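You operate a simulated robot arm through the tools that you are given. There is no shell and no other tool. Be economical: measure what you need, move in short steps, check, and stop when the job is done.

The job below is to be done with a simulated robot arm. You get a single attempt, and the scene is never put back.

## Task
Open the yellow-handled container and lift its basket out on to the bench.
Fine: lid on the black stand; the other container stays shut.

It is judged by the outcome, as a careful person would: the job done as asked, and still so three seconds after it is handed in. It fails if anything else is knocked over, pushed out of place, dropped, spilled or broken. A push-on lid holds only when it is set on centred and level and pressed home; a screw cap is set on level and turned clockwise until tight.

## Robot
A 7-joint arm with a two-finger parallel gripper on a trunk, on a base that drives. Base frame: it is fixed to the floor where the robot stands at the start and does not move with it; the origin is under the middle of the robot, x ahead of it, y to its left, z up. Lengths are in mm, angles in degrees, forces in N, time in s.
With the tool pointing down near the work surface it reaches from about 480 to 920 mm from the robot's upright axis, wherever it stands. Its first joint turns from -115.0 to 115.0 degrees. Places, roughly: container bench top [600, 300, 900]; top of the black stand [600, -300, 900]. Payload 3.91 kg.
The tool frame sits at the grasp point between the pads (the TCP): z along the fingers, y along the line on which they close. The tips reach 30 mm beyond it. Largest opening 110 mm; finger width 20, thickness 10; the body of the gripper, 48 by 112 mm, starts 55 mm behind the TCP.
Orientation is that of the tool frame in the base frame, as a unit quaternion [x, y, z, w]. With the fingers straight down and closing along the base's y, the tool's x points along the base's -x, its y along +y and its z along -z.

## Interface
- The arm moves only by the tool play_rows. Its argument "increments" is text: rows parted by semicolons, each of 6 numbers parted by spaces: the shift along the base's x, y, z in mm, then the turn, a rotation vector about the base's x, y, z in degrees. In form: x y z rx ry rz; .... A call has 1 to 8 rows; each row shifts and turns the commanded pose from where the row before left it. "claw" is the opening in per cent of the stroke, from 0 (shut) to 100 (fully open), set as the call begins (left out, the last holds). Rows are played at 5 a second. More than 50 mm and 8.6 degrees between two rows, or a gripper value outside its range, and nothing of the call is played. A pose out of reach is approached as far as the arm can. The call stops where the force on the tool passes 40 N (or 10 N more than at its start, if that is more) or the arm is blocked; 0.2 s more then pass. Each finger travels about 153 mm/s and halts on what it meets, pressing with about 42 N; the grip force reading is that of the motor and also rises with nothing between the fingers. The clock runs only during rows and for 0.2 s after the last one: add rows that do not move to give the fingers time. It gives the time, the measured TCP pose, the force on the tool (base axes), the opening and the grip force at its end, in the units of the frame above (readings bear some noise), with the torque about the TCP (base axes, N m) and any sound that the robot's microphone picked up, and new pictures: "show" is both (left out), scene, wrist or none.
- Cameras (640 x 400 px; columns grow to the right, rows downward): "scene" is now at [228.4, 188.1, 1415.9]; the picture's right is [-0.19, -0.98, 0.00], its down [-0.55, 0.11, -0.83] and it looks along [0.82, -0.16, -0.56] (base axes); focal length 214 px, centre (320, 200). "wrist" rides on the gripper at [72, 17, -103] in the tool frame; the picture's right is [-0.23, 0.97, 0.00], its down [-0.76, -0.18, -0.62] and it looks along [-0.61, -0.14, 0.78] (tool axes); focal length 222 px, centre (320, 200).
- slide_trunk(by): slides the trunk up (or, below 0, down) by that many mm; the arm and the scene camera ride with it, the base frame stays. It gives what a move gives, with no picture.
- roll_base(legs): drives the robot by 1 to 6 legs, each [ahead, left, turn to the left] in mm, mm and degrees, along the robot's own axes; the way and the turn of a leg run together, so that a leg with both is an arc; at most 1500 mm and 180 degrees a leg. The arm and the cameras ride along, it lands a little off, and it stops where it bumps. It gives what a move gives, and a new picture of the scene camera.
- aim_head(pan, tilt): turns the head with the scene camera to pan (to the left, within 80 degrees either way) and tilt (down, from -29 to 69), counted from straight ahead of the robot. It gives what a move gives, and a new picture of the scene camera.
- measure_at(camera, pixels): for up to 12 pixels [column, row] of the newest picture of that camera ("zoom" is the newest enlarged one), the place [x, y, z] in the base frame of the surface seen there, good to about 2 mm. The clock stands still meanwhile.
- enlarge(camera, box): a new picture of the part [left, top, right, bottom] of that camera's present view, enlarged. The clock stands still meanwhile.
- sign_off(): hands the job in; it is judged then, once.

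Keep the steps short. Do not move on a guess: measure, check each grasp and each placing, and mend mistakes. In all there are 80 turns and 260 pictures (those below and enlarged ones count). Leave the gripper open and the arm clear of the work at the hand-in unless told otherwise, and finish with a single line.

The tools are called after ">>>" as name(argument=value, ...) on one line, values as JSON. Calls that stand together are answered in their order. play_rows: Moves the arm, as the interface text tells. Its arguments: {"type":"object","properties":{"increments":{"type":"string"},"claw":{"type":"number"},"show":{"type":"string","enum":["both","scene","wrist","none"]}},"required":["increments"]} The other tools are called the same way: slide_trunk (by) slides the trunk up or down; roll_base (legs) drives the base; aim_head (pan, tilt) turns the head that bears the scene camera; measure_at (camera, pixels) gives the place of the surface under pixels of a picture; enlarge (camera, box) takes an enlarged picture of a part of a camera's view; sign_off () hands the job in.

At the start:

```text
time_s: 0.0
position: [520.9, 150.9, 1260.0]
tcp_rot: [0.0, 1.0, 0.0, 0.0]
wrist_force: [-0.1, 0.1, 0.7]
ft_torque: [0.02, 0.01, 0.02]
grip_width: 109.9
grasp_force: 0.1
trunk travel left (down, up): [-750.0, 240.0]
robot x, y, heading: [0.5, -0.6, 0.0]
head pan, tilt: [-11.0, 33.8]
```

scene: 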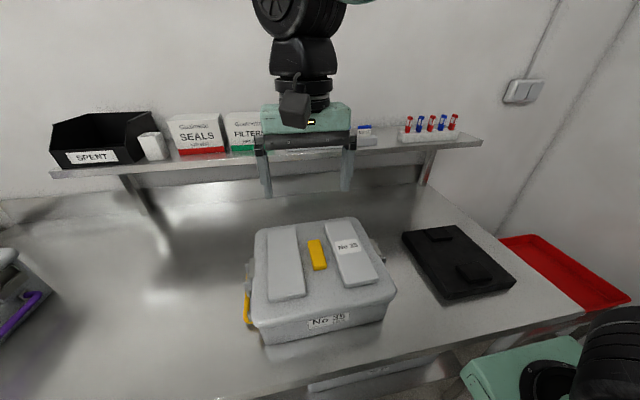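
wrist: 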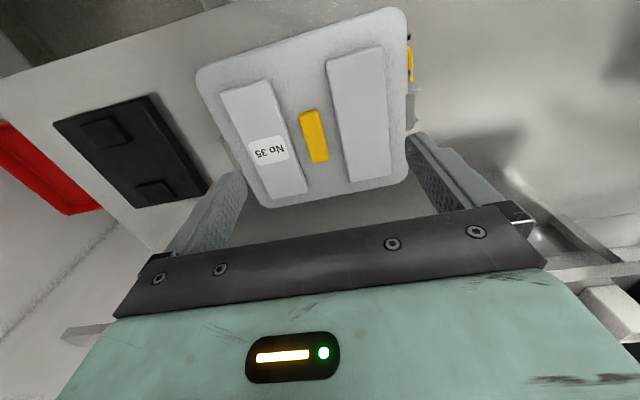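

I see a grey container marked No 35 with a yellow lid bar and a yellow latch on its left side, and a purple-handled one far left. I'll enlarge the views first.

>>> enlarge(camera="scene", box=[220, 200, 420, 360])

>>> enlarge(camera="wrist", box=[180, 0, 440, 220])

>>> measure_at(camera="scene", pixels=[[314, 242], [321, 267], [285, 250], [350, 250], [258, 232], [352, 221], [395, 290], [262, 320], [247, 310], [247, 290], [460, 262], [440, 234]])

```text
2.50 times, centred on (320, 280) of scene
```

zoom: 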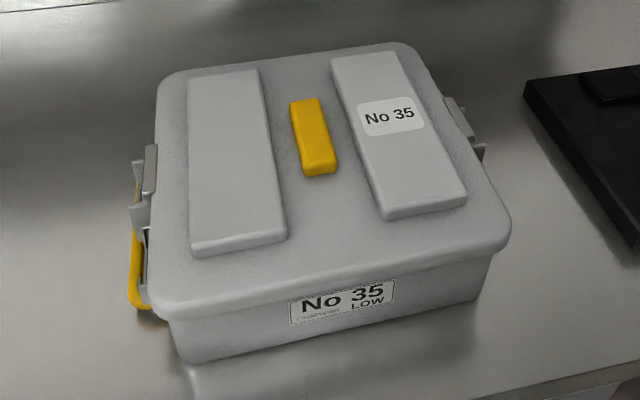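

```text
1.82 times, centred on (310, 110) of wrist
```

zoom: 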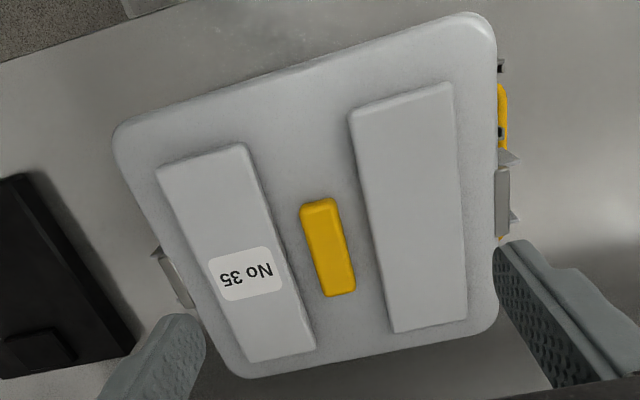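

```text
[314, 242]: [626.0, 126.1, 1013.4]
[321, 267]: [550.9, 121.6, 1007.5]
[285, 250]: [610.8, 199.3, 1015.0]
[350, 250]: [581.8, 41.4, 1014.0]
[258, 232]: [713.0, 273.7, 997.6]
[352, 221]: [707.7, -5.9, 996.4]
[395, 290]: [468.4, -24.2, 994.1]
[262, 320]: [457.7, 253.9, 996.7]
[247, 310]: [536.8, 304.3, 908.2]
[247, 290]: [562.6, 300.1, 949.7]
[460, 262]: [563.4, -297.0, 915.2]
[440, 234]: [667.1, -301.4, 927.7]
```

I need to see the latches on the left side (near x≈560, y≈300). I'll turn the wrist -90° about z and move it to the left so that it looks along -y.

>>> play_rows(increments="0 35 0 0 0 -8; 0 35 0 0 0 -8; 5 35 0 0 0 -8; 5 35 0 0 0 -8; 10 35 -10 0 0 -8; 10 35 -10 0 0 -8; 10 35 -10 0 0 -8; 10 35 -10 0 0 -8", show="none")

>>> play_rows(increments="0 20 -20 0 0 -8; 0 20 -30 0 0 -8; 0 10 -30 0 0 -8; 0 0 -20 0 0 -2; 0 0 0 0 0 0")

>>> aim_head(pan=30, tilt=45)

```text
time_s: 1.8
position: [569.0, 434.0, 1221.3]
tcp_rot: [0.531, 0.847, -0.001, 0.0]
wrist_force: [-0.9, -0.9, 1.4]
ft_torque: [0.06, -0.02, 0.0]
grip_width: 109.8
grasp_force: 0.1
trunk travel left (down, up): [-750.0, 240.0]
robot x, y, heading: [1.5, -2.2, -0.0]
head pan, tilt: [-11.0, 33.8]
```

```text
time_s: 3.0
position: [569.0, 481.2, 1119.9]
tcp_rot: [0.708, 0.706, 0.0, 0.0]
wrist_force: [0.4, 0.7, 0.1]
ft_torque: [0.03, -0.02, -0.04]
grip_width: 110.0
grasp_force: 0.1
trunk travel left (down, up): [-750.0, 240.0]
robot x, y, heading: [-0.5, 0.2, 0.0]
head pan, tilt: [-11.0, 33.8]
```

scene: 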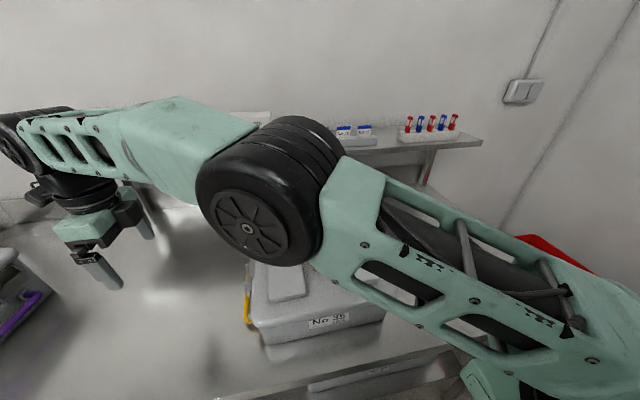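
wrist: 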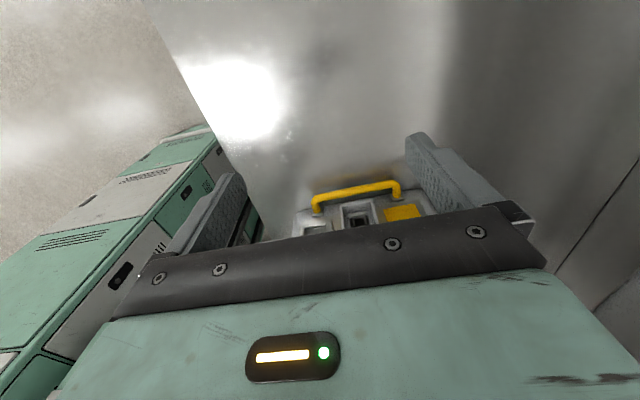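

```text
time_s: 4.1
position: [569.5, 482.0, 1118.9]
tcp_rot: [0.707, 0.707, 0.0, 0.001]
wrist_force: [0.3, 0.3, 0.0]
ft_torque: [-0.01, -0.01, 0.04]
grip_width: 109.9
grasp_force: 0.0
trunk travel left (down, up): [-750.0, 240.0]
robot x, y, heading: [0.4, -0.5, -0.1]
head pan, tilt: [30.0, 45.0]
```

scene: 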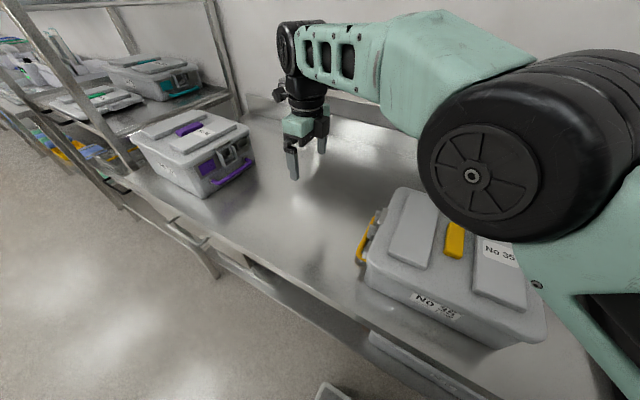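

The purple container shows the same end mechanism in plain view, so I'll enlarge it. I'll also tilt the wrist by -32° about x to look at the yellow end.

>>> enlarge(camera="scene", box=[120, 90, 280, 210])

>>> play_rows(increments="0 10 0 -8 0 0; 0 10 0 -8 0 0; 0 10 0 -8 0 0; 0 10 0 -8 0 0; 0 0 0 0 0 0", show="wrist")

```text
3.33 times, centred on (200, 150) of scene
```

zoom: 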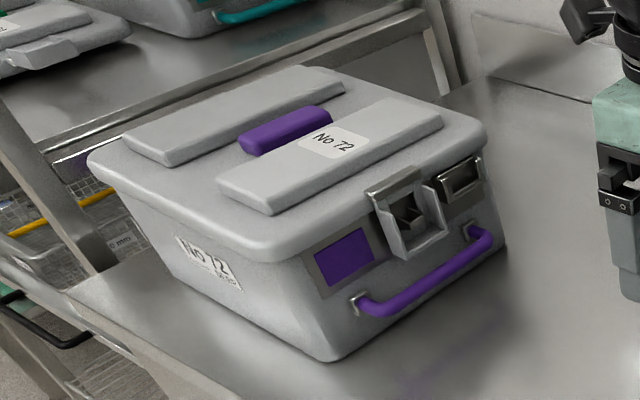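

```text
time_s: 5.3
position: [532.0, 437.1, 1103.3]
tcp_rot: [0.694, 0.694, -0.134, 0.135]
wrist_force: [0.4, 1.0, 0.1]
ft_torque: [0.01, 0.01, -0.04]
grip_width: 110.1
grasp_force: 0.1
out of reach, approached as far as the arm can: row 1, 2, 3, 4
trunk travel left (down, up): [-750.0, 240.0]
robot x, y, heading: [1.8, -1.6, -0.1]
head pan, tilt: [30.0, 45.0]
```

wrist: 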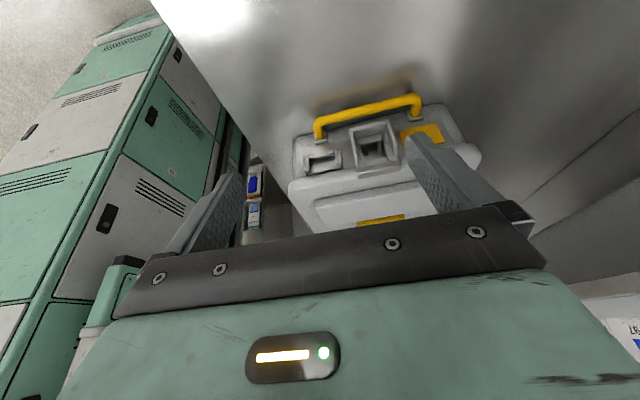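

I see the yellow end upside down, with the latch around pixel (372,150). I'll enlarge it.

>>> enlarge(camera="wrist", box=[280, 80, 480, 230])

>>> measure_at(camera="wrist", pixels=[[368, 110], [318, 128], [417, 100], [355, 130], [393, 123], [362, 165], [395, 158], [371, 148], [322, 163], [430, 132], [300, 195], [380, 218]])

```text
2.67 times, centred on (380, 155) of wrist
```

zoom: 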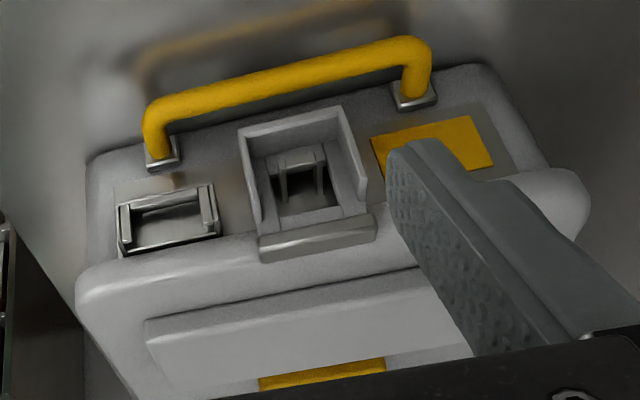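

```text
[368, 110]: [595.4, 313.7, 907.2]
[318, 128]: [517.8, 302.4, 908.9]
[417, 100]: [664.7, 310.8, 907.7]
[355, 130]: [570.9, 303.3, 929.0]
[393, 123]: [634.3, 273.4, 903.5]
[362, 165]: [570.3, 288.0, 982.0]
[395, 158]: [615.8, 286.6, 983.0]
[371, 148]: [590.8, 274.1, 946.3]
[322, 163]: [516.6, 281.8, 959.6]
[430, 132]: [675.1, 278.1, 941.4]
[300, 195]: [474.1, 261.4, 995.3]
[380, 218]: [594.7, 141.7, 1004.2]
```

The latch is a flap hinged at the top (z≈983) with its lower lip near z≈929, y≈303. I'll go closer for an exact view.

>>> play_rows(increments="5 -30 -20 0 0 0; 5 -40 -20 0 0 0; 5 -30 -20 0 0 0; 0 0 0 0 0 0; 0 0 0 0 0 0", show="wrist")

>>> enlarge(camera="wrist", box=[240, 60, 460, 225])

```text
time_s: 6.5
position: [548.0, 334.9, 1046.9]
tcp_rot: [0.694, 0.695, -0.134, 0.135]
wrist_force: [0.8, -0.3, 0.2]
ft_torque: [0.0, 0.01, -0.03]
grip_width: 110.0
grasp_force: 0.0
trunk travel left (down, up): [-750.0, 240.0]
robot x, y, heading: [-2.1, 0.5, -0.0]
head pan, tilt: [30.0, 45.0]
```

wrist: 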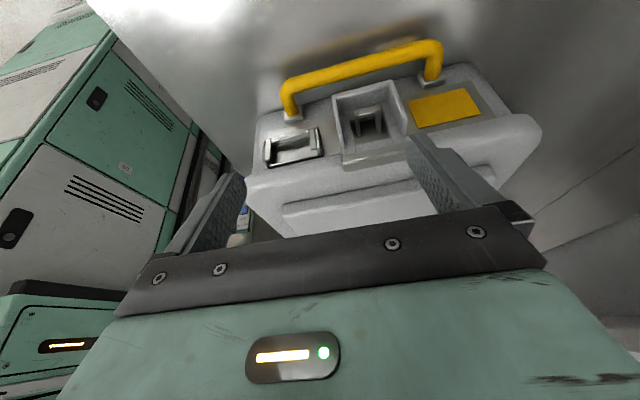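

```text
2.42 times, centred on (350, 142) of wrist
```

zoom: 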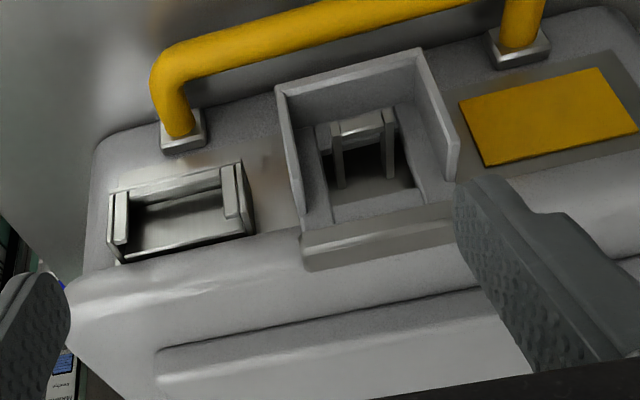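

I'll measure the latch features in this enlarged picture.

>>> measure_at(camera="zoom", pixels=[[280, 88], [418, 53], [350, 90], [304, 222], [454, 150], [450, 110], [285, 140], [375, 208], [362, 122], [380, 238], [320, 265], [440, 235]])

>>> measure_at(camera="zoom", pixels=[[300, 160], [435, 150], [350, 76], [130, 200], [270, 130], [160, 270], [340, 40], [180, 130], [520, 45], [440, 60]])

```text
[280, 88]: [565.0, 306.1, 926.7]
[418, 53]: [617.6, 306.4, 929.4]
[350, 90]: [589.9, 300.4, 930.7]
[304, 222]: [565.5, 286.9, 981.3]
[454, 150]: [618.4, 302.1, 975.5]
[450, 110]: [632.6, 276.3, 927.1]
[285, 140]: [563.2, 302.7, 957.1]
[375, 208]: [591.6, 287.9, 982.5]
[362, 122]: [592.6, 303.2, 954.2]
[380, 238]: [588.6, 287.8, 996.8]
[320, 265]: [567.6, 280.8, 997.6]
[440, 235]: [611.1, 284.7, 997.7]
```

```text
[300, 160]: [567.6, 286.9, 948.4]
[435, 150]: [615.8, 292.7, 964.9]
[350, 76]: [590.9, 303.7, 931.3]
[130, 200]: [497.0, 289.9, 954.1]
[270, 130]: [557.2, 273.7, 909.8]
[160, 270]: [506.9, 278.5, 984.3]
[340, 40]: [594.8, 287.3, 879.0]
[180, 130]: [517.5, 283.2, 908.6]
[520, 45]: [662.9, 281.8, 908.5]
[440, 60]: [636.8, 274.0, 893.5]
```

Latch: wings at x 564–618, out to y≈305, lip at z≈927, top near z≈990. I'll set the opening to about 85 mm and approach above it with more tilt, checking that the reach holds.

>>> measure_at(camera="zoom", pixels=[[246, 175], [252, 225], [225, 195]])

>>> play_rows(increments="13 15 0 -5 0 0; 15 15 0 -6 0 0; 15 15 0 -6 0 0; 0 0 0 -6 0 0; 0 0 0 0 0 0", claw=77, show="wrist")

```text
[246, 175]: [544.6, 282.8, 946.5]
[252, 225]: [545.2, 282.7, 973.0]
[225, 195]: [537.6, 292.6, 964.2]
```

```text
time_s: 7.7
position: [581.6, 367.0, 1042.6]
tcp_rot: [0.659, 0.661, -0.252, 0.254]
wrist_force: [-0.9, -0.5, 0.0]
ft_torque: [-0.01, 0.03, -0.01]
grip_width: 84.5
grasp_force: 0.0
out of reach, approached as far as the arm can: row 3, 4
trunk travel left (down, up): [-750.0, 240.0]
robot x, y, heading: [2.5, 0.2, 0.1]
head pan, tilt: [30.0, 45.0]
```

wrist: 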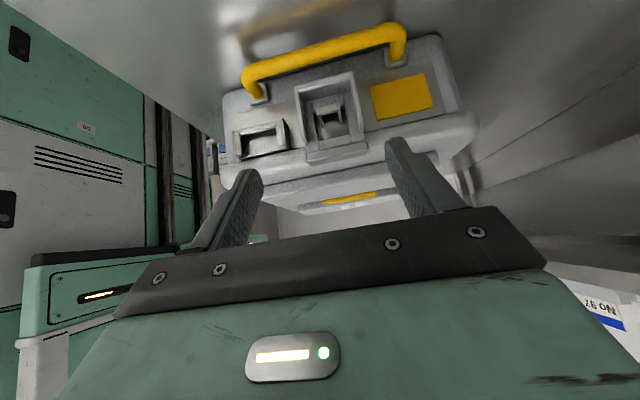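

The reach is at its limit here, so I'll drive the base to the left. First I'll check how far off the purple container is.

>>> aim_head(pan=40, tilt=40)

>>> measure_at(camera="scene", pixels=[[230, 130], [260, 150], [270, 170], [290, 150]])

```text
time_s: 8.4
position: [581.6, 367.6, 1042.8]
tcp_rot: [0.66, 0.661, -0.251, 0.253]
wrist_force: [-0.5, 0.7, 0.2]
ft_torque: [0.0, -0.01, -0.03]
grip_width: 84.8
grasp_force: 0.0
trunk travel left (down, up): [-750.0, 240.0]
robot x, y, heading: [2.7, -2.2, -0.1]
head pan, tilt: [40.0, 40.0]
```

scene: 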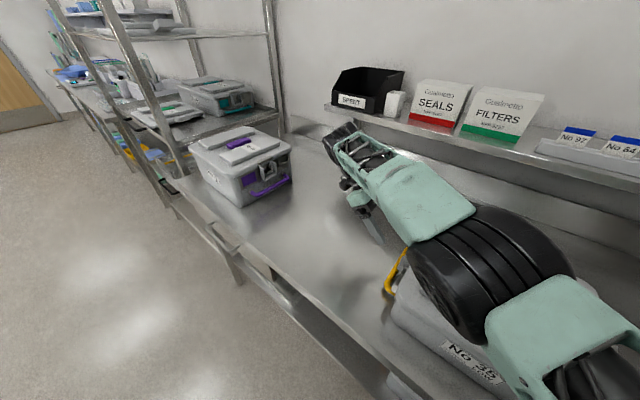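

```text
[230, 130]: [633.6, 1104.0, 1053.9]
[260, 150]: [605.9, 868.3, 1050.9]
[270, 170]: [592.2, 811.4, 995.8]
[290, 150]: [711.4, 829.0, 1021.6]
```

The purple box starts at y≈810. A 200 mm base shift left keeps the hand clear of it.

>>> roll_base(legs=[[0, 200, 0]])

>>> play_rows(increments="0 -45 0 0 0 0; 0 -45 0 0 0 0; 0 -45 0 0 0 0; 0 -45 0 0 0 0; 0 0 0 0 0 0", claw=66, show="wrist")

```text
time_s: 10.0
position: [581.9, 569.5, 1042.5]
tcp_rot: [0.66, 0.661, -0.252, 0.254]
wrist_force: [-0.4, -0.3, -0.3]
ft_torque: [0.03, -0.05, 0.03]
grip_width: 84.7
grasp_force: 0.1
trunk travel left (down, up): [-750.0, 240.0]
robot x, y, heading: [-2.0, 205.4, 0.1]
head pan, tilt: [40.0, 40.0]
```

scene: 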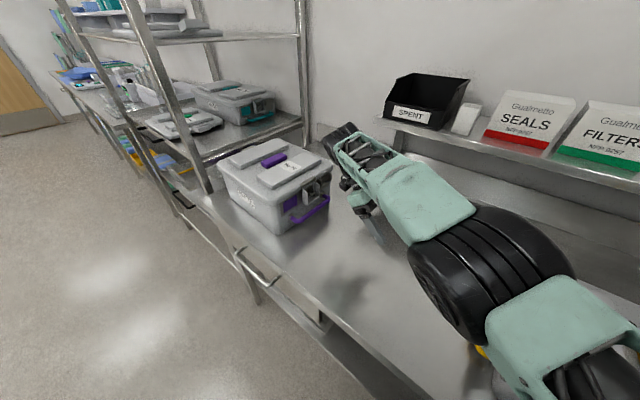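

```text
time_s: 11.2
position: [577.9, 390.3, 1042.7]
tcp_rot: [0.66, 0.661, -0.251, 0.254]
wrist_force: [0.6, -0.5, -0.4]
ft_torque: [0.02, 0.04, 0.02]
grip_width: 72.5
grasp_force: 0.0
trunk travel left (down, up): [-750.0, 240.0]
robot x, y, heading: [-0.1, 202.0, -0.1]
head pan, tilt: [40.0, 40.0]
```

wrist: 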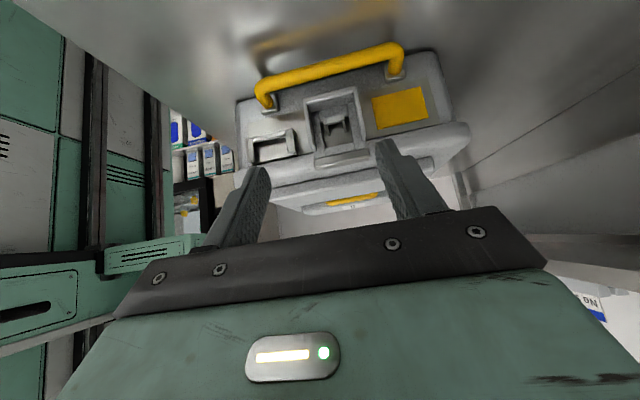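

Next I'll tilt 13° more, centre on x=591 and stage about 50 mm short of the latch.

>>> play_rows(increments="6 -5 -20 -6 0 0; 6 -10 -20 -7 0 0; 0 -15 -18 0 0 0; 0 0 0 0 0 0; 0 0 0 0 0 0", claw=66, show="wrist")

>>> enlarge(camera="wrist", box=[200, 60, 480, 250])

```text
time_s: 12.4
position: [593.4, 360.5, 984.9]
tcp_rot: [0.627, 0.628, -0.325, 0.327]
wrist_force: [0.2, 0.8, -0.4]
ft_torque: [-0.01, 0.02, -0.04]
grip_width: 73.1
grasp_force: 0.1
trunk travel left (down, up): [-750.0, 240.0]
robot x, y, heading: [-0.5, 199.9, -0.1]
head pan, tilt: [40.0, 40.0]
```

wrist: 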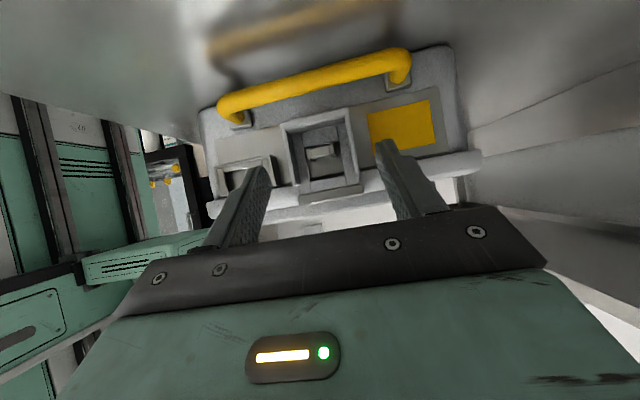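

```text
2.11 times, centred on (340, 155) of wrist
```

zoom: 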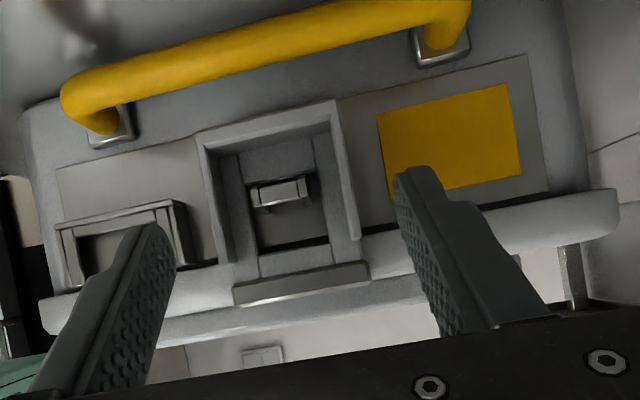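

>>> measure_at(camera="zoom", pixels=[[198, 140], [336, 105], [355, 235], [228, 258], [270, 125], [300, 290], [300, 278], [420, 180], [150, 232], [188, 250]])

```text
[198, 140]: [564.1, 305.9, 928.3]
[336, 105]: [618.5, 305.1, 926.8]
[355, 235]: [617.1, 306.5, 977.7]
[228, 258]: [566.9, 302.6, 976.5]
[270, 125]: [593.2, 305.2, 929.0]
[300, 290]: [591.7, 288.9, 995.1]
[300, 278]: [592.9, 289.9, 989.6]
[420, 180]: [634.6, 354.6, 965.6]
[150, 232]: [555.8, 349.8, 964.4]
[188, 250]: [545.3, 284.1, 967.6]
```

The centring is good (x≈592). I'll go in to TCP (591.5, 315, 953) and then close on the wings.

>>> play_rows(increments="-1 -15 -11 0 0 0; -1 -15 -11 0 0 0; 0 -15 -10 0 0 0; 0 0 0 0 0 0", show="wrist")

>>> play_rows(increments="0 0 0 0 0 0; 0 0 0 0 0 0; 0 0 0 0 0 0", claw=40, show="wrist")

```text
time_s: 13.4
position: [591.6, 314.7, 950.9]
tcp_rot: [0.627, 0.628, -0.325, 0.327]
wrist_force: [-0.6, -0.9, 0.0]
ft_torque: [-0.01, -0.04, -0.01]
grip_width: 72.6
grasp_force: 0.1
trunk travel left (down, up): [-750.0, 240.0]
robot x, y, heading: [-0.5, 202.7, 0.1]
head pan, tilt: [40.0, 40.0]
```

wrist: 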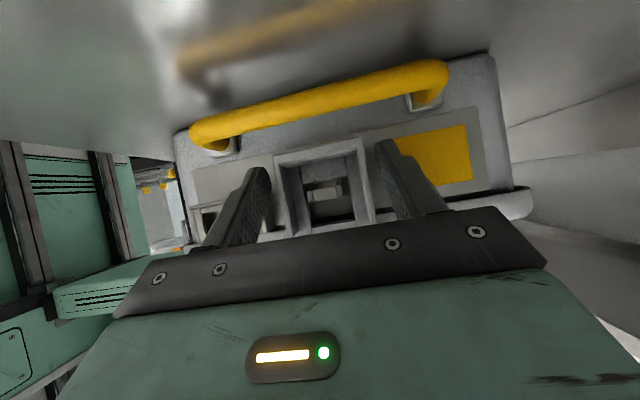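

```text
time_s: 14.2
position: [590.8, 316.4, 950.9]
tcp_rot: [0.626, 0.629, -0.325, 0.327]
wrist_force: [1.1, -2.1, 0.9]
ft_torque: [0.08, -0.02, 0.49]
grip_width: 54.9
grasp_force: 41.8
trunk travel left (down, up): [-750.0, 240.0]
robot x, y, heading: [-1.5, 203.8, 0.0]
head pan, tilt: [40.0, 40.0]
```

wrist: 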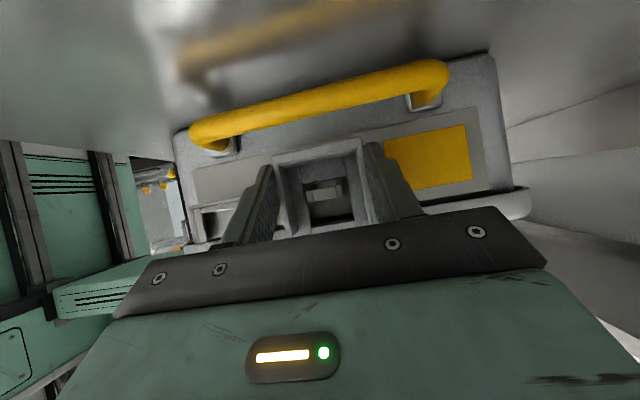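

It's gripped: width 54.9 mm at 42 N. I'll swing the flap outward and up about its top hinge (y≈287, z≈990), two 8° steps first.

>>> play_rows(increments="0 5.1 4.4 8 0 0; 0 4.5 5.1 8 0 0; 0 0 0 0 0 0", show="wrist")

```text
time_s: 15.0
position: [591.7, 323.7, 961.3]
tcp_rot: [0.666, 0.669, -0.234, 0.235]
wrist_force: [-0.1, -1.1, -1.3]
ft_torque: [0.33, -0.27, 0.31]
grip_width: 54.8
grasp_force: 42.2
trunk travel left (down, up): [-750.0, 240.0]
robot x, y, heading: [-1.8, 201.8, 0.3]
head pan, tilt: [40.0, 40.0]
```

wrist: 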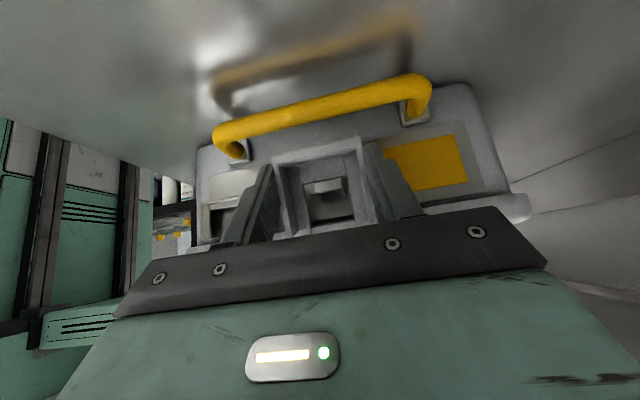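

Forces are low and the flap follows. I'll continue to about 48°.

>>> play_rows(increments="0 3.8 5.7 8 0 0; 0 2.9 6.1 8 0 0; 0 2 6.5 8 0 0; 0 1.1 6.7 8 0 0; 0 0 0 0 0 0", show="wrist")

>>> enlarge(camera="wrist", box=[200, 60, 480, 250])

```text
time_s: 16.2
position: [591.4, 334.7, 987.3]
tcp_rot: [0.705, 0.707, -0.04, 0.043]
wrist_force: [-0.3, -0.6, -0.1]
ft_torque: [0.13, -0.12, 0.09]
grip_width: 55.0
grasp_force: 41.6
trunk travel left (down, up): [-750.0, 240.0]
robot x, y, heading: [2.5, 203.7, 0.0]
head pan, tilt: [40.0, 40.0]
```

wrist: 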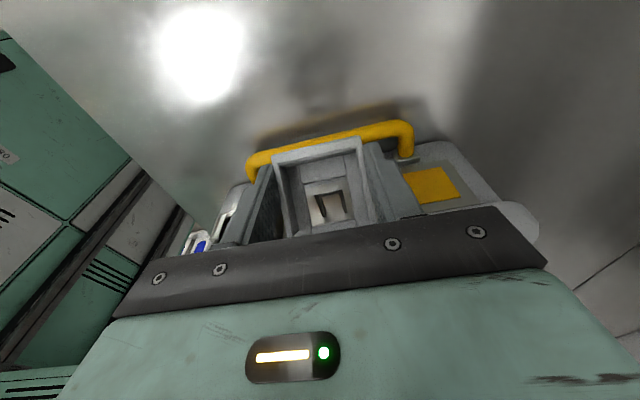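

```text
2.11 times, centred on (340, 155) of wrist
```

zoom: 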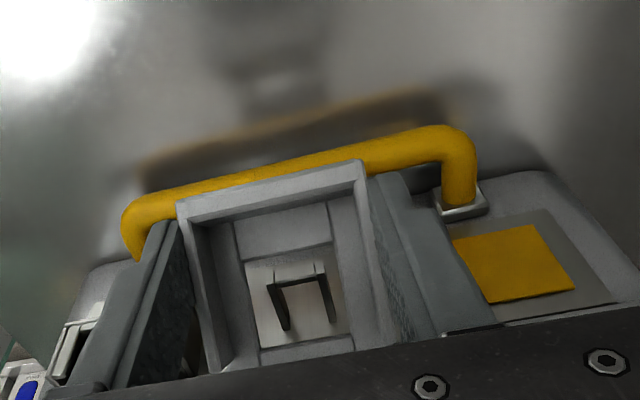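

The flap is off the staple and open about 48°. I'll continue to about 88°.

>>> play_rows(increments="0 0.1 6.7 8 0 0; 0 -0.7 6.8 8 0 0; 0 -1.7 6.5 8 0 0; 0 -2.7 6.3 8 0 0; 0 -3.4 5.8 8 0 0; 0 0 0 0 0 0", show="wrist")

```text
time_s: 17.6
position: [589.8, 326.3, 1017.6]
tcp_rot: [0.678, 0.677, 0.204, -0.2]
wrist_force: [4.5, 2.1, 13.1]
ft_torque: [-0.51, -0.02, -0.51]
grip_width: 55.3
grasp_force: 41.8
trunk travel left (down, up): [-750.0, 240.0]
robot x, y, heading: [1.4, 201.4, 0.2]
head pan, tilt: [40.0, 40.0]
```

wrist: 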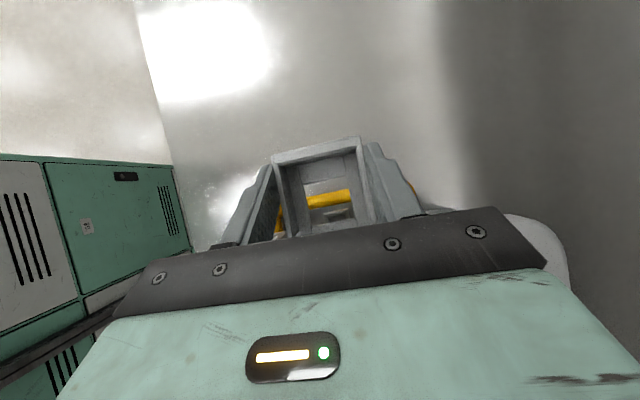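

A reaction of 13 N is showing, so the flap is near its stop. I'll release, back out along the tool axis and look.

>>> play_rows(increments="0 0 0 0 0 0; 0 0 0 0 0 0; 0 -10 18 0 0 0; 0 -10 20 0 0 0; 0 -5 40 -8 0 0; 0 0 40 -8 0 0; 0 0 40 -8 0 0; 0 0 20 -8 0 0", claw=68, show="wrist")

>>> play_rows(increments="0 40 0 -6 0 0; 0 40 0 -6 0 0; 0 40 0 -6 0 0; 0 0 0 0 0 0", show="wrist")

```text
time_s: 19.4
position: [591.5, 300.8, 1197.1]
tcp_rot: [0.707, 0.707, 0.007, -0.005]
wrist_force: [0.7, -0.1, 0.3]
ft_torque: [0.03, -0.01, -0.02]
grip_width: 74.7
grasp_force: 0.1
trunk travel left (down, up): [-750.0, 240.0]
robot x, y, heading: [2.9, 198.6, 0.2]
head pan, tilt: [40.0, 40.0]
```

wrist: 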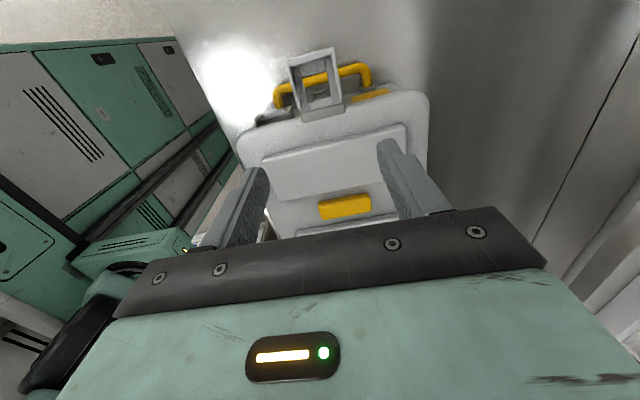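

```text
time_s: 20.4
position: [590.5, 419.6, 1194.3]
tcp_rot: [0.699, 0.699, -0.103, 0.105]
wrist_force: [0.7, -0.3, 0.6]
ft_torque: [0.02, 0.02, 0.0]
grip_width: 74.9
grasp_force: 0.0
trunk travel left (down, up): [-750.0, 240.0]
robot x, y, heading: [1.7, 200.9, 0.3]
head pan, tilt: [40.0, 40.0]
```

wrist: 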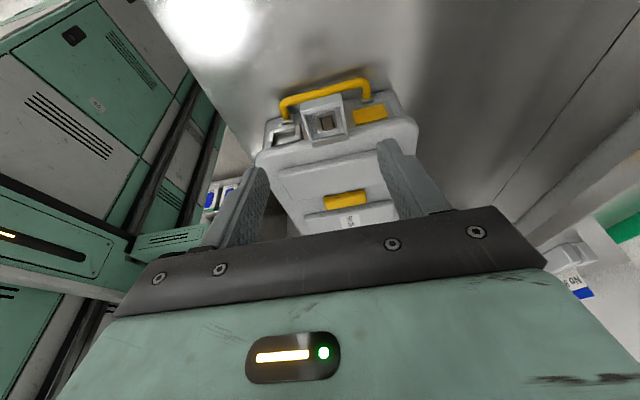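

The left flap stays open. For the right-hand latch I'll undo the tilt, drive the base right by 300 mm and turn the wrist around.

>>> play_rows(increments="0 -30 0 8 0 0; 0 -30 0 8 0 0; 0 -30 0 1 0 8; 0 -30 0 0 0 8; 0 -10 0 0 0 8; 0 0 0 0 0 8; 0 0 0 0 0 8; 0 0 0 0 0 8", show="none")

>>> roll_base(legs=[[0, -300, 0]])

>>> play_rows(increments="0 -40 0 0 0 8.5; 0 -40 0 0 0 8.5; 0 -40 0 0 0 8.5; 0 -40 0 0 0 8.5; 0 -40 0 0 0 8.5; 0 -30 0 0 0 8.5; 0 -20 0 0 0 8.5; 0 0 0 0 0 8.5", show="none")

>>> play_rows(increments="0 0 0 0 0 8.5; 0 0 0 0 0 8.5; 0 0 0 0 0 8.5; 0 0 0 0 0 8.5; 0 0 0 0 0 8.5; 0 0 0 0 0 8.5; 0 0 0 0 0 8.5; 0 0 0 0 0 0")

```text
time_s: 22.2
position: [589.5, 291.3, 1197.5]
tcp_rot: [0.357, 0.934, 0.003, 0.0]
wrist_force: [-0.5, 0.4, 0.2]
ft_torque: [-0.01, 0.02, 0.01]
grip_width: 74.7
grasp_force: 0.0
trunk travel left (down, up): [-750.0, 240.0]
robot x, y, heading: [-2.2, 204.0, -0.1]
head pan, tilt: [40.0, 40.0]
```

```text
time_s: 24.3
position: [590.8, -13.4, 1198.6]
tcp_rot: [0.359, 0.933, 0.003, 0.0]
wrist_force: [-0.6, 0.4, 0.3]
ft_torque: [0.01, 0.01, 0.04]
grip_width: 75.0
grasp_force: 0.0
trunk travel left (down, up): [-750.0, 240.0]
robot x, y, heading: [1.4, -104.8, 0.3]
head pan, tilt: [40.0, 40.0]
```

scene: 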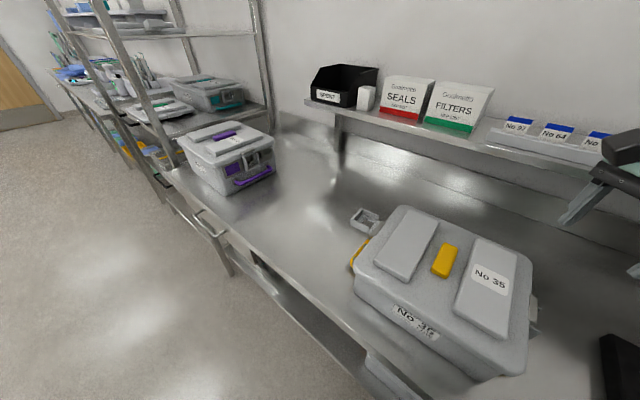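

```text
time_s: 26.1
position: [589.4, -263.1, 1196.1]
tcp_rot: [-0.226, 0.974, 0.002, -0.001]
wrist_force: [0.3, 0.4, 0.7]
ft_torque: [0.02, 0.02, 0.01]
grip_width: 74.7
grasp_force: 0.1
trunk travel left (down, up): [-750.0, 240.0]
robot x, y, heading: [-3.3, -104.6, 0.2]
head pan, tilt: [40.0, 40.0]
```

```text
time_s: 27.9
position: [593.1, -264.5, 1197.7]
tcp_rot: [-0.679, 0.734, 0.001, -0.002]
wrist_force: [-0.3, 0.4, 0.1]
ft_torque: [0.01, 0.01, 0.0]
grip_width: 74.9
grasp_force: 0.0
trunk travel left (down, up): [-750.0, 240.0]
robot x, y, heading: [2.8, -106.0, 0.4]
head pan, tilt: [40.0, 40.0]
```

scene: 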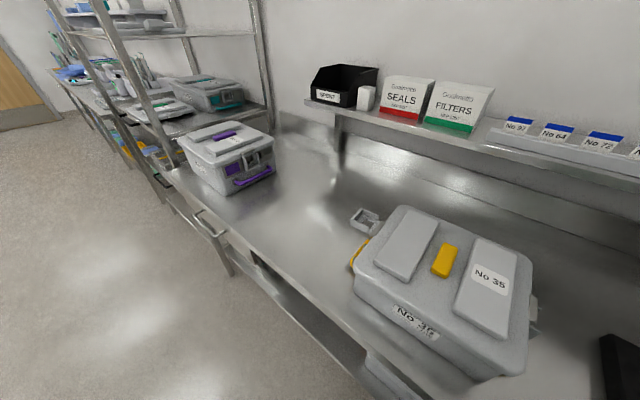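
wrist: 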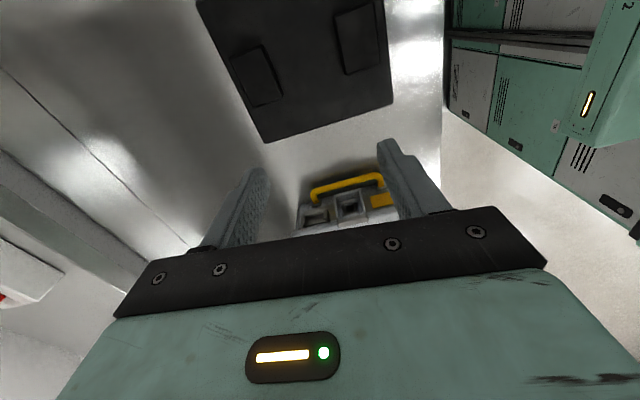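

The yellow end on the right is visible at pixel (350,205). I'll finish the turn (4.5° more), tilt by +45° about x, and come nearer.

>>> play_rows(increments="0 20 -20 0 0 4.5; 0 20 -20 8 0 0; 0 20 -20 8 0 0; 0 20 -20 8 0 0; 0 20 -20 8 0 0; 0 10 -20 8 0 0; 0 0 -15 5 0 0; 0 0 0 0 0 0", show="wrist")

>>> enlarge(camera="wrist", box=[200, 60, 480, 250])

```text
time_s: 29.7
position: [590.1, -153.7, 1063.6]
tcp_rot: [0.655, -0.652, -0.272, -0.268]
wrist_force: [0.3, -0.7, -0.4]
ft_torque: [-0.04, -0.03, 0.02]
grip_width: 74.5
grasp_force: 0.0
trunk travel left (down, up): [-750.0, 240.0]
robot x, y, heading: [-0.8, -105.5, 0.1]
head pan, tilt: [40.0, 40.0]
```

wrist: 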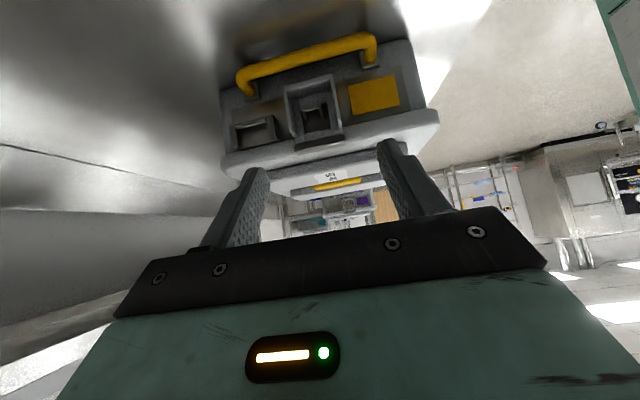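

```text
2.11 times, centred on (340, 155) of wrist
```

zoom: 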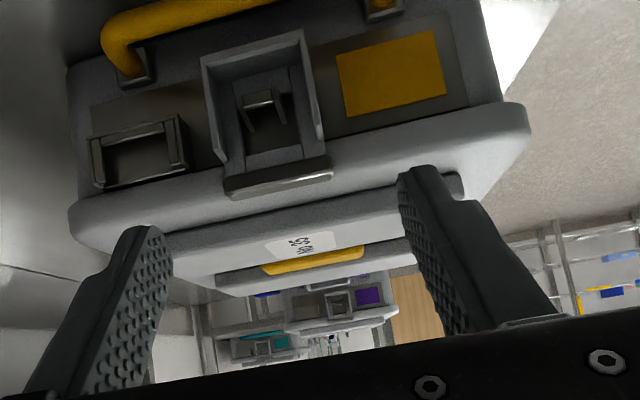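

>>> measure_at(camera="zoom", pixels=[[203, 60], [302, 33], [322, 132], [222, 158], [250, 45], [280, 182], [185, 130], [235, 130], [180, 165], [265, 98], [320, 160]])

```text
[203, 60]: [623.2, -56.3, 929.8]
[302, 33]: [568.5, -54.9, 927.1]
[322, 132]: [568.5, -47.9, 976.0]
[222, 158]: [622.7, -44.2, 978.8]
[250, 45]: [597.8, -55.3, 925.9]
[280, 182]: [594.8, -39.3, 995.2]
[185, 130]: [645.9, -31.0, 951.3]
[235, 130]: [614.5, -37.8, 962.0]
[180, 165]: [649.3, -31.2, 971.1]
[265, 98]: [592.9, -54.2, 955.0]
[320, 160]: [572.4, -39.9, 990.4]
```

The right latch mirrors the left one: centre x≈596, wings to y≈-56. I'll stage at (596, -110, 984) with 10° more tilt.

>>> play_rows(increments="3 14 -27 5 0 0; 3 15 -27 5 0 0; 0 15 -26 0 0 0; 0 0 0 0 0 0; 0 0 0 0 0 0", claw=66, show="wrist")

>>> enlarge(camera="wrist", box=[200, 60, 480, 250])

```text
time_s: 30.9
position: [596.4, -109.5, 981.5]
tcp_rot: [0.629, -0.626, -0.328, -0.324]
wrist_force: [0.0, 0.6, 0.0]
ft_torque: [0.0, 0.0, 0.02]
grip_width: 72.3
grasp_force: 0.1
trunk travel left (down, up): [-750.0, 240.0]
robot x, y, heading: [1.4, -103.9, -0.1]
head pan, tilt: [40.0, 40.0]
```

wrist: 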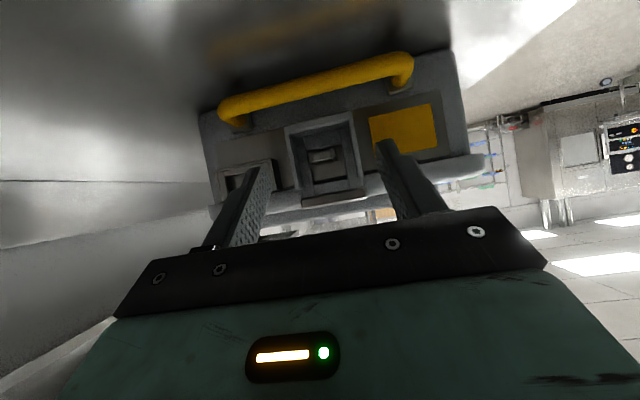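

```text
2.11 times, centred on (340, 155) of wrist
```

zoom: 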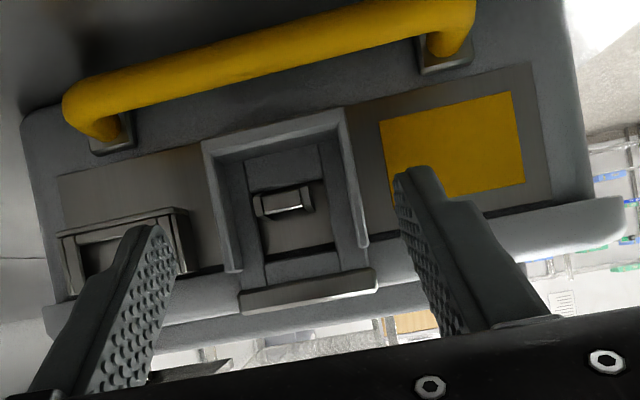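

It looks the same as the left did. I'll go in and close.

>>> play_rows(increments="0 15 -10 0 0 0; 0 15 -10 0 0 0; 0 14 -10 0 0 0; 0 0 0 0 0 0", show="wrist")

>>> play_rows(increments="0 0 0 0 0 0; 0 0 0 0 0 0; 0 0 0 0 0 0", claw=40, show="wrist")

```text
time_s: 31.9
position: [597.0, -66.9, 952.3]
tcp_rot: [0.629, -0.626, -0.327, -0.325]
wrist_force: [-0.4, 0.3, 0.2]
ft_torque: [0.02, 0.01, 0.0]
grip_width: 72.3
grasp_force: 0.0
trunk travel left (down, up): [-750.0, 240.0]
robot x, y, heading: [-1.3, -104.5, -0.1]
head pan, tilt: [40.0, 40.0]
```

wrist: 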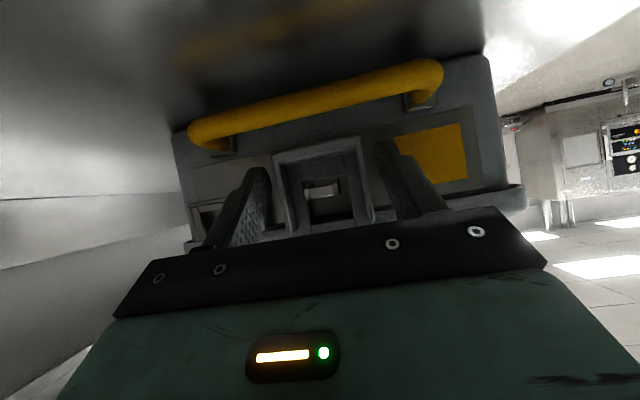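

```text
time_s: 32.7
position: [597.5, -66.8, 953.0]
tcp_rot: [0.629, -0.627, -0.326, -0.324]
wrist_force: [0.8, 1.0, 0.1]
ft_torque: [-0.06, -0.11, 0.18]
grip_width: 55.1
grasp_force: 42.0
trunk travel left (down, up): [-750.0, 240.0]
robot x, y, heading: [-0.3, -100.2, -0.0]
head pan, tilt: [40.0, 40.0]
```

wrist: 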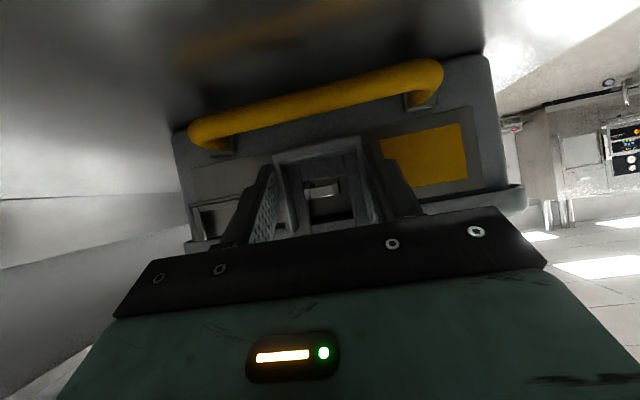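

Gripped at 55.1 mm. I'll swing the flap open with the mirrored arc.

>>> play_rows(increments="0 -5.1 4.4 -8 0 0; 0 -4.5 5.1 -8 0 0; 0 -3.8 5.7 -8 0 0; 0 -2.9 6.1 -8 0 0; 0 0 0 0 0 0", show="wrist")

>>> play_rows(increments="0 -2 6.5 -8 0 0; 0 -1.1 6.7 -8 0 0; 0 -0.1 6.7 -8 0 0; 0 0.7 6.8 -8 0 0; 0 1.7 6.5 -8 0 0; 0 2.7 6.3 -8 0 0; 0 1.8 3.1 -4 0 0", show="wrist")

```text
time_s: 33.9
position: [597.5, -82.0, 975.1]
tcp_rot: [0.695, -0.692, -0.14, -0.139]
wrist_force: [3.8, 2.1, 10.8]
ft_torque: [0.45, -0.02, 0.54]
grip_width: 54.7
grasp_force: 42.2
trunk travel left (down, up): [-750.0, 240.0]
robot x, y, heading: [-0.3, -103.8, 0.1]
head pan, tilt: [40.0, 40.0]
```

wrist: 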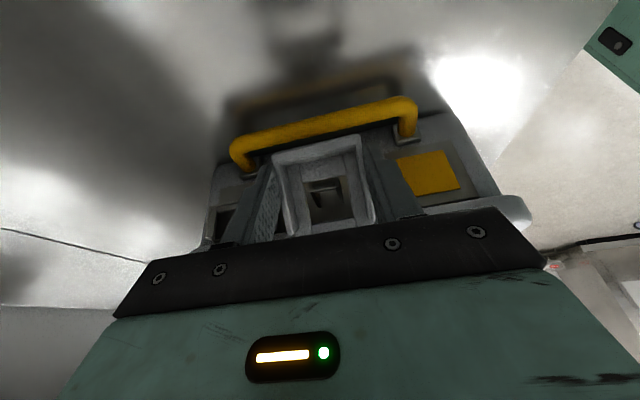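

```text
time_s: 35.5
position: [596.5, -76.9, 1016.9]
tcp_rot: [0.684, -0.684, 0.177, 0.181]
wrist_force: [3.3, 6.3, 12.0]
ft_torque: [0.7, 0.03, 0.4]
grip_width: 55.1
grasp_force: 42.1
trunk travel left (down, up): [-750.0, 240.0]
robot x, y, heading: [-0.8, -104.4, -0.1]
head pan, tilt: [40.0, 40.0]
```

wrist: 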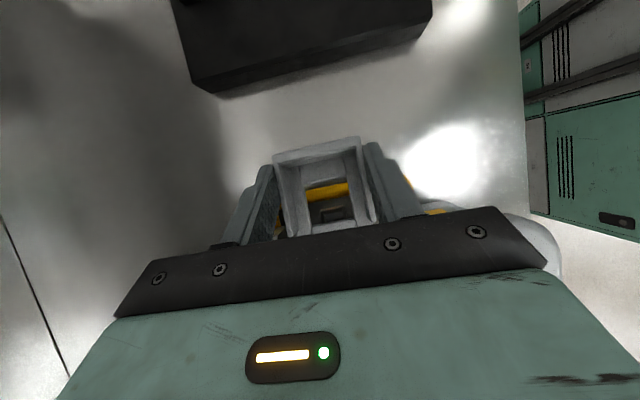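

It's open. I'll release, back out along the tool axis and rise.

>>> play_rows(increments="0 0 0 0 0 0; 0 0 0 0 0 0; 0 10 18 0 0 0; 0 10 20 0 0 0; 0 5 40 8 0 0; 0 0 40 8 0 0; 0 0 40 8 0 0; 0 0 20 6 0 0", claw=68, show="wrist")

>>> aim_head(pan=10, tilt=45)

```text
time_s: 37.3
position: [597.0, -54.2, 1195.5]
tcp_rot: [0.708, -0.707, -0.007, -0.005]
wrist_force: [0.7, -0.2, 0.2]
ft_torque: [-0.02, 0.0, 0.0]
grip_width: 74.8
grasp_force: 0.1
trunk travel left (down, up): [-750.0, 240.0]
robot x, y, heading: [1.1, -105.1, 0.1]
head pan, tilt: [40.0, 40.0]
```

wrist: 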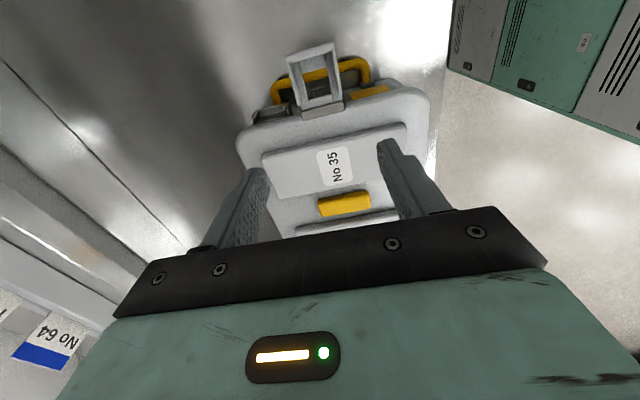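

```text
time_s: 38.2
position: [597.1, -53.8, 1194.4]
tcp_rot: [0.707, -0.707, -0.006, -0.003]
wrist_force: [-0.4, -0.4, -0.2]
ft_torque: [-0.02, -0.02, 0.05]
grip_width: 74.9
grasp_force: 0.1
trunk travel left (down, up): [-750.0, 240.0]
robot x, y, heading: [1.4, -105.0, 0.3]
head pan, tilt: [10.0, 45.0]
```

scene: 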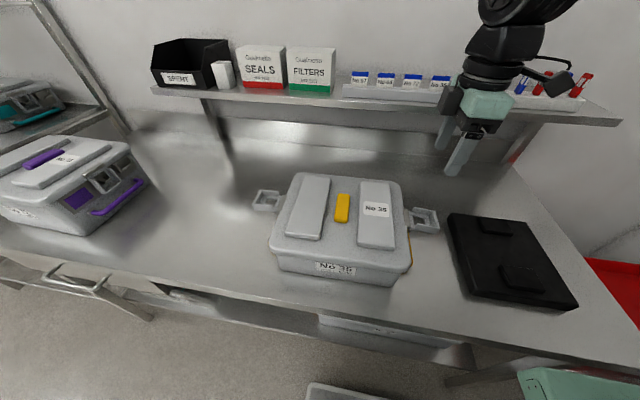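

Both latches are open. I'll measure the yellow lid bar and the gaps to the raised pads on either side of it.

>>> enlarge(camera="scene", box=[260, 160, 450, 290])

```text
3.08 times, centred on (355, 225) of scene
```

zoom: 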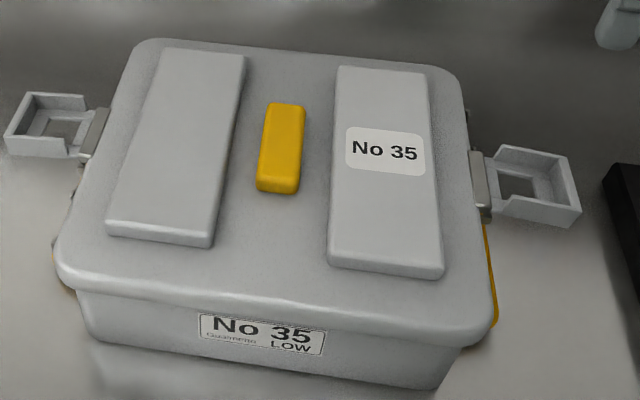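

>>> measure_at(camera="zoom", pixels=[[282, 110], [278, 175], [268, 140], [300, 140], [277, 195], [245, 150], [325, 160], [225, 150], [345, 120], [276, 250], [285, 80], [335, 200]])

>>> measure_at(camera="zoom", pixels=[[277, 185], [245, 60], [214, 235], [338, 75], [330, 255], [262, 155], [302, 120], [257, 185], [297, 190], [58, 260], [495, 320], [460, 80]])

```text
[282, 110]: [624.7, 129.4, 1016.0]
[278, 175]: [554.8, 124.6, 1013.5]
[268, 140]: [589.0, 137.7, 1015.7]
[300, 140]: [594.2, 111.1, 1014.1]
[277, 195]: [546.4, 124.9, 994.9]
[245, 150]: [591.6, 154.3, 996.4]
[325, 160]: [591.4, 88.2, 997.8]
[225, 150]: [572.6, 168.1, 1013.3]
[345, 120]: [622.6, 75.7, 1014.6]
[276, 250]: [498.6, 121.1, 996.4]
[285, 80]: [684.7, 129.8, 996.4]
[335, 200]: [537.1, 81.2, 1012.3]
```

```text
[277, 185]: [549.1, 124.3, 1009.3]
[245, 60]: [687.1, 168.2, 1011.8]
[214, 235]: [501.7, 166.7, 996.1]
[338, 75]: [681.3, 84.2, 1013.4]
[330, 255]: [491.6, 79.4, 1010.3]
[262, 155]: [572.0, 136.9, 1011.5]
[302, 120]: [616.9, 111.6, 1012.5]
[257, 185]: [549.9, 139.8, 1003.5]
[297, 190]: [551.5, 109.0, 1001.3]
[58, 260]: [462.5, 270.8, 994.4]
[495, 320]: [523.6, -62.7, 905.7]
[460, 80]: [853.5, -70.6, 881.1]
```

The bar is x 547–629, y 109–139, top z 1015, lid face z 996, with about 28 mm gaps either side. Now I'll measure the stand.

>>> aim_head(pan=-20, tilt=48)

>>> enlarge(camera="scene", box=[240, 180, 480, 360])

```text
time_s: 39.2
position: [596.9, -54.5, 1195.9]
tcp_rot: [0.707, -0.707, -0.006, -0.003]
wrist_force: [0.8, 0.1, 0.1]
ft_torque: [-0.01, 0.0, 0.02]
grip_width: 74.9
grasp_force: 0.1
trunk travel left (down, up): [-750.0, 240.0]
robot x, y, heading: [3.2, -104.2, 0.2]
head pan, tilt: [-20.0, 48.0]
```

scene: 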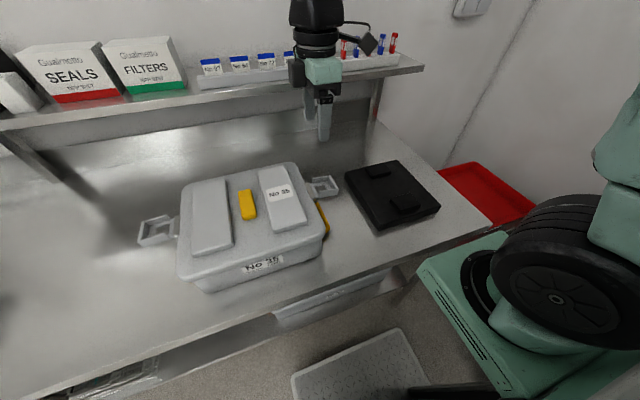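

```text
2.22 times, centred on (360, 270) of scene
```

zoom: 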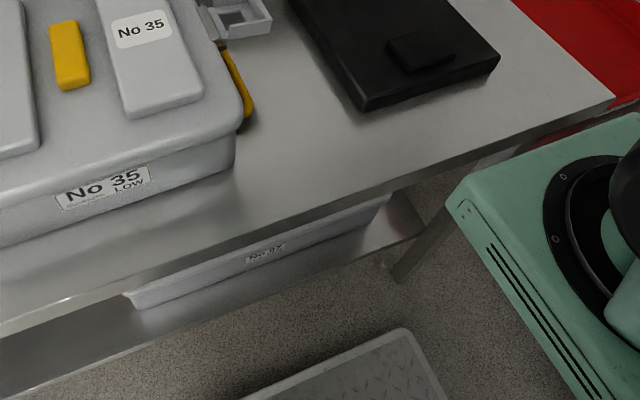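

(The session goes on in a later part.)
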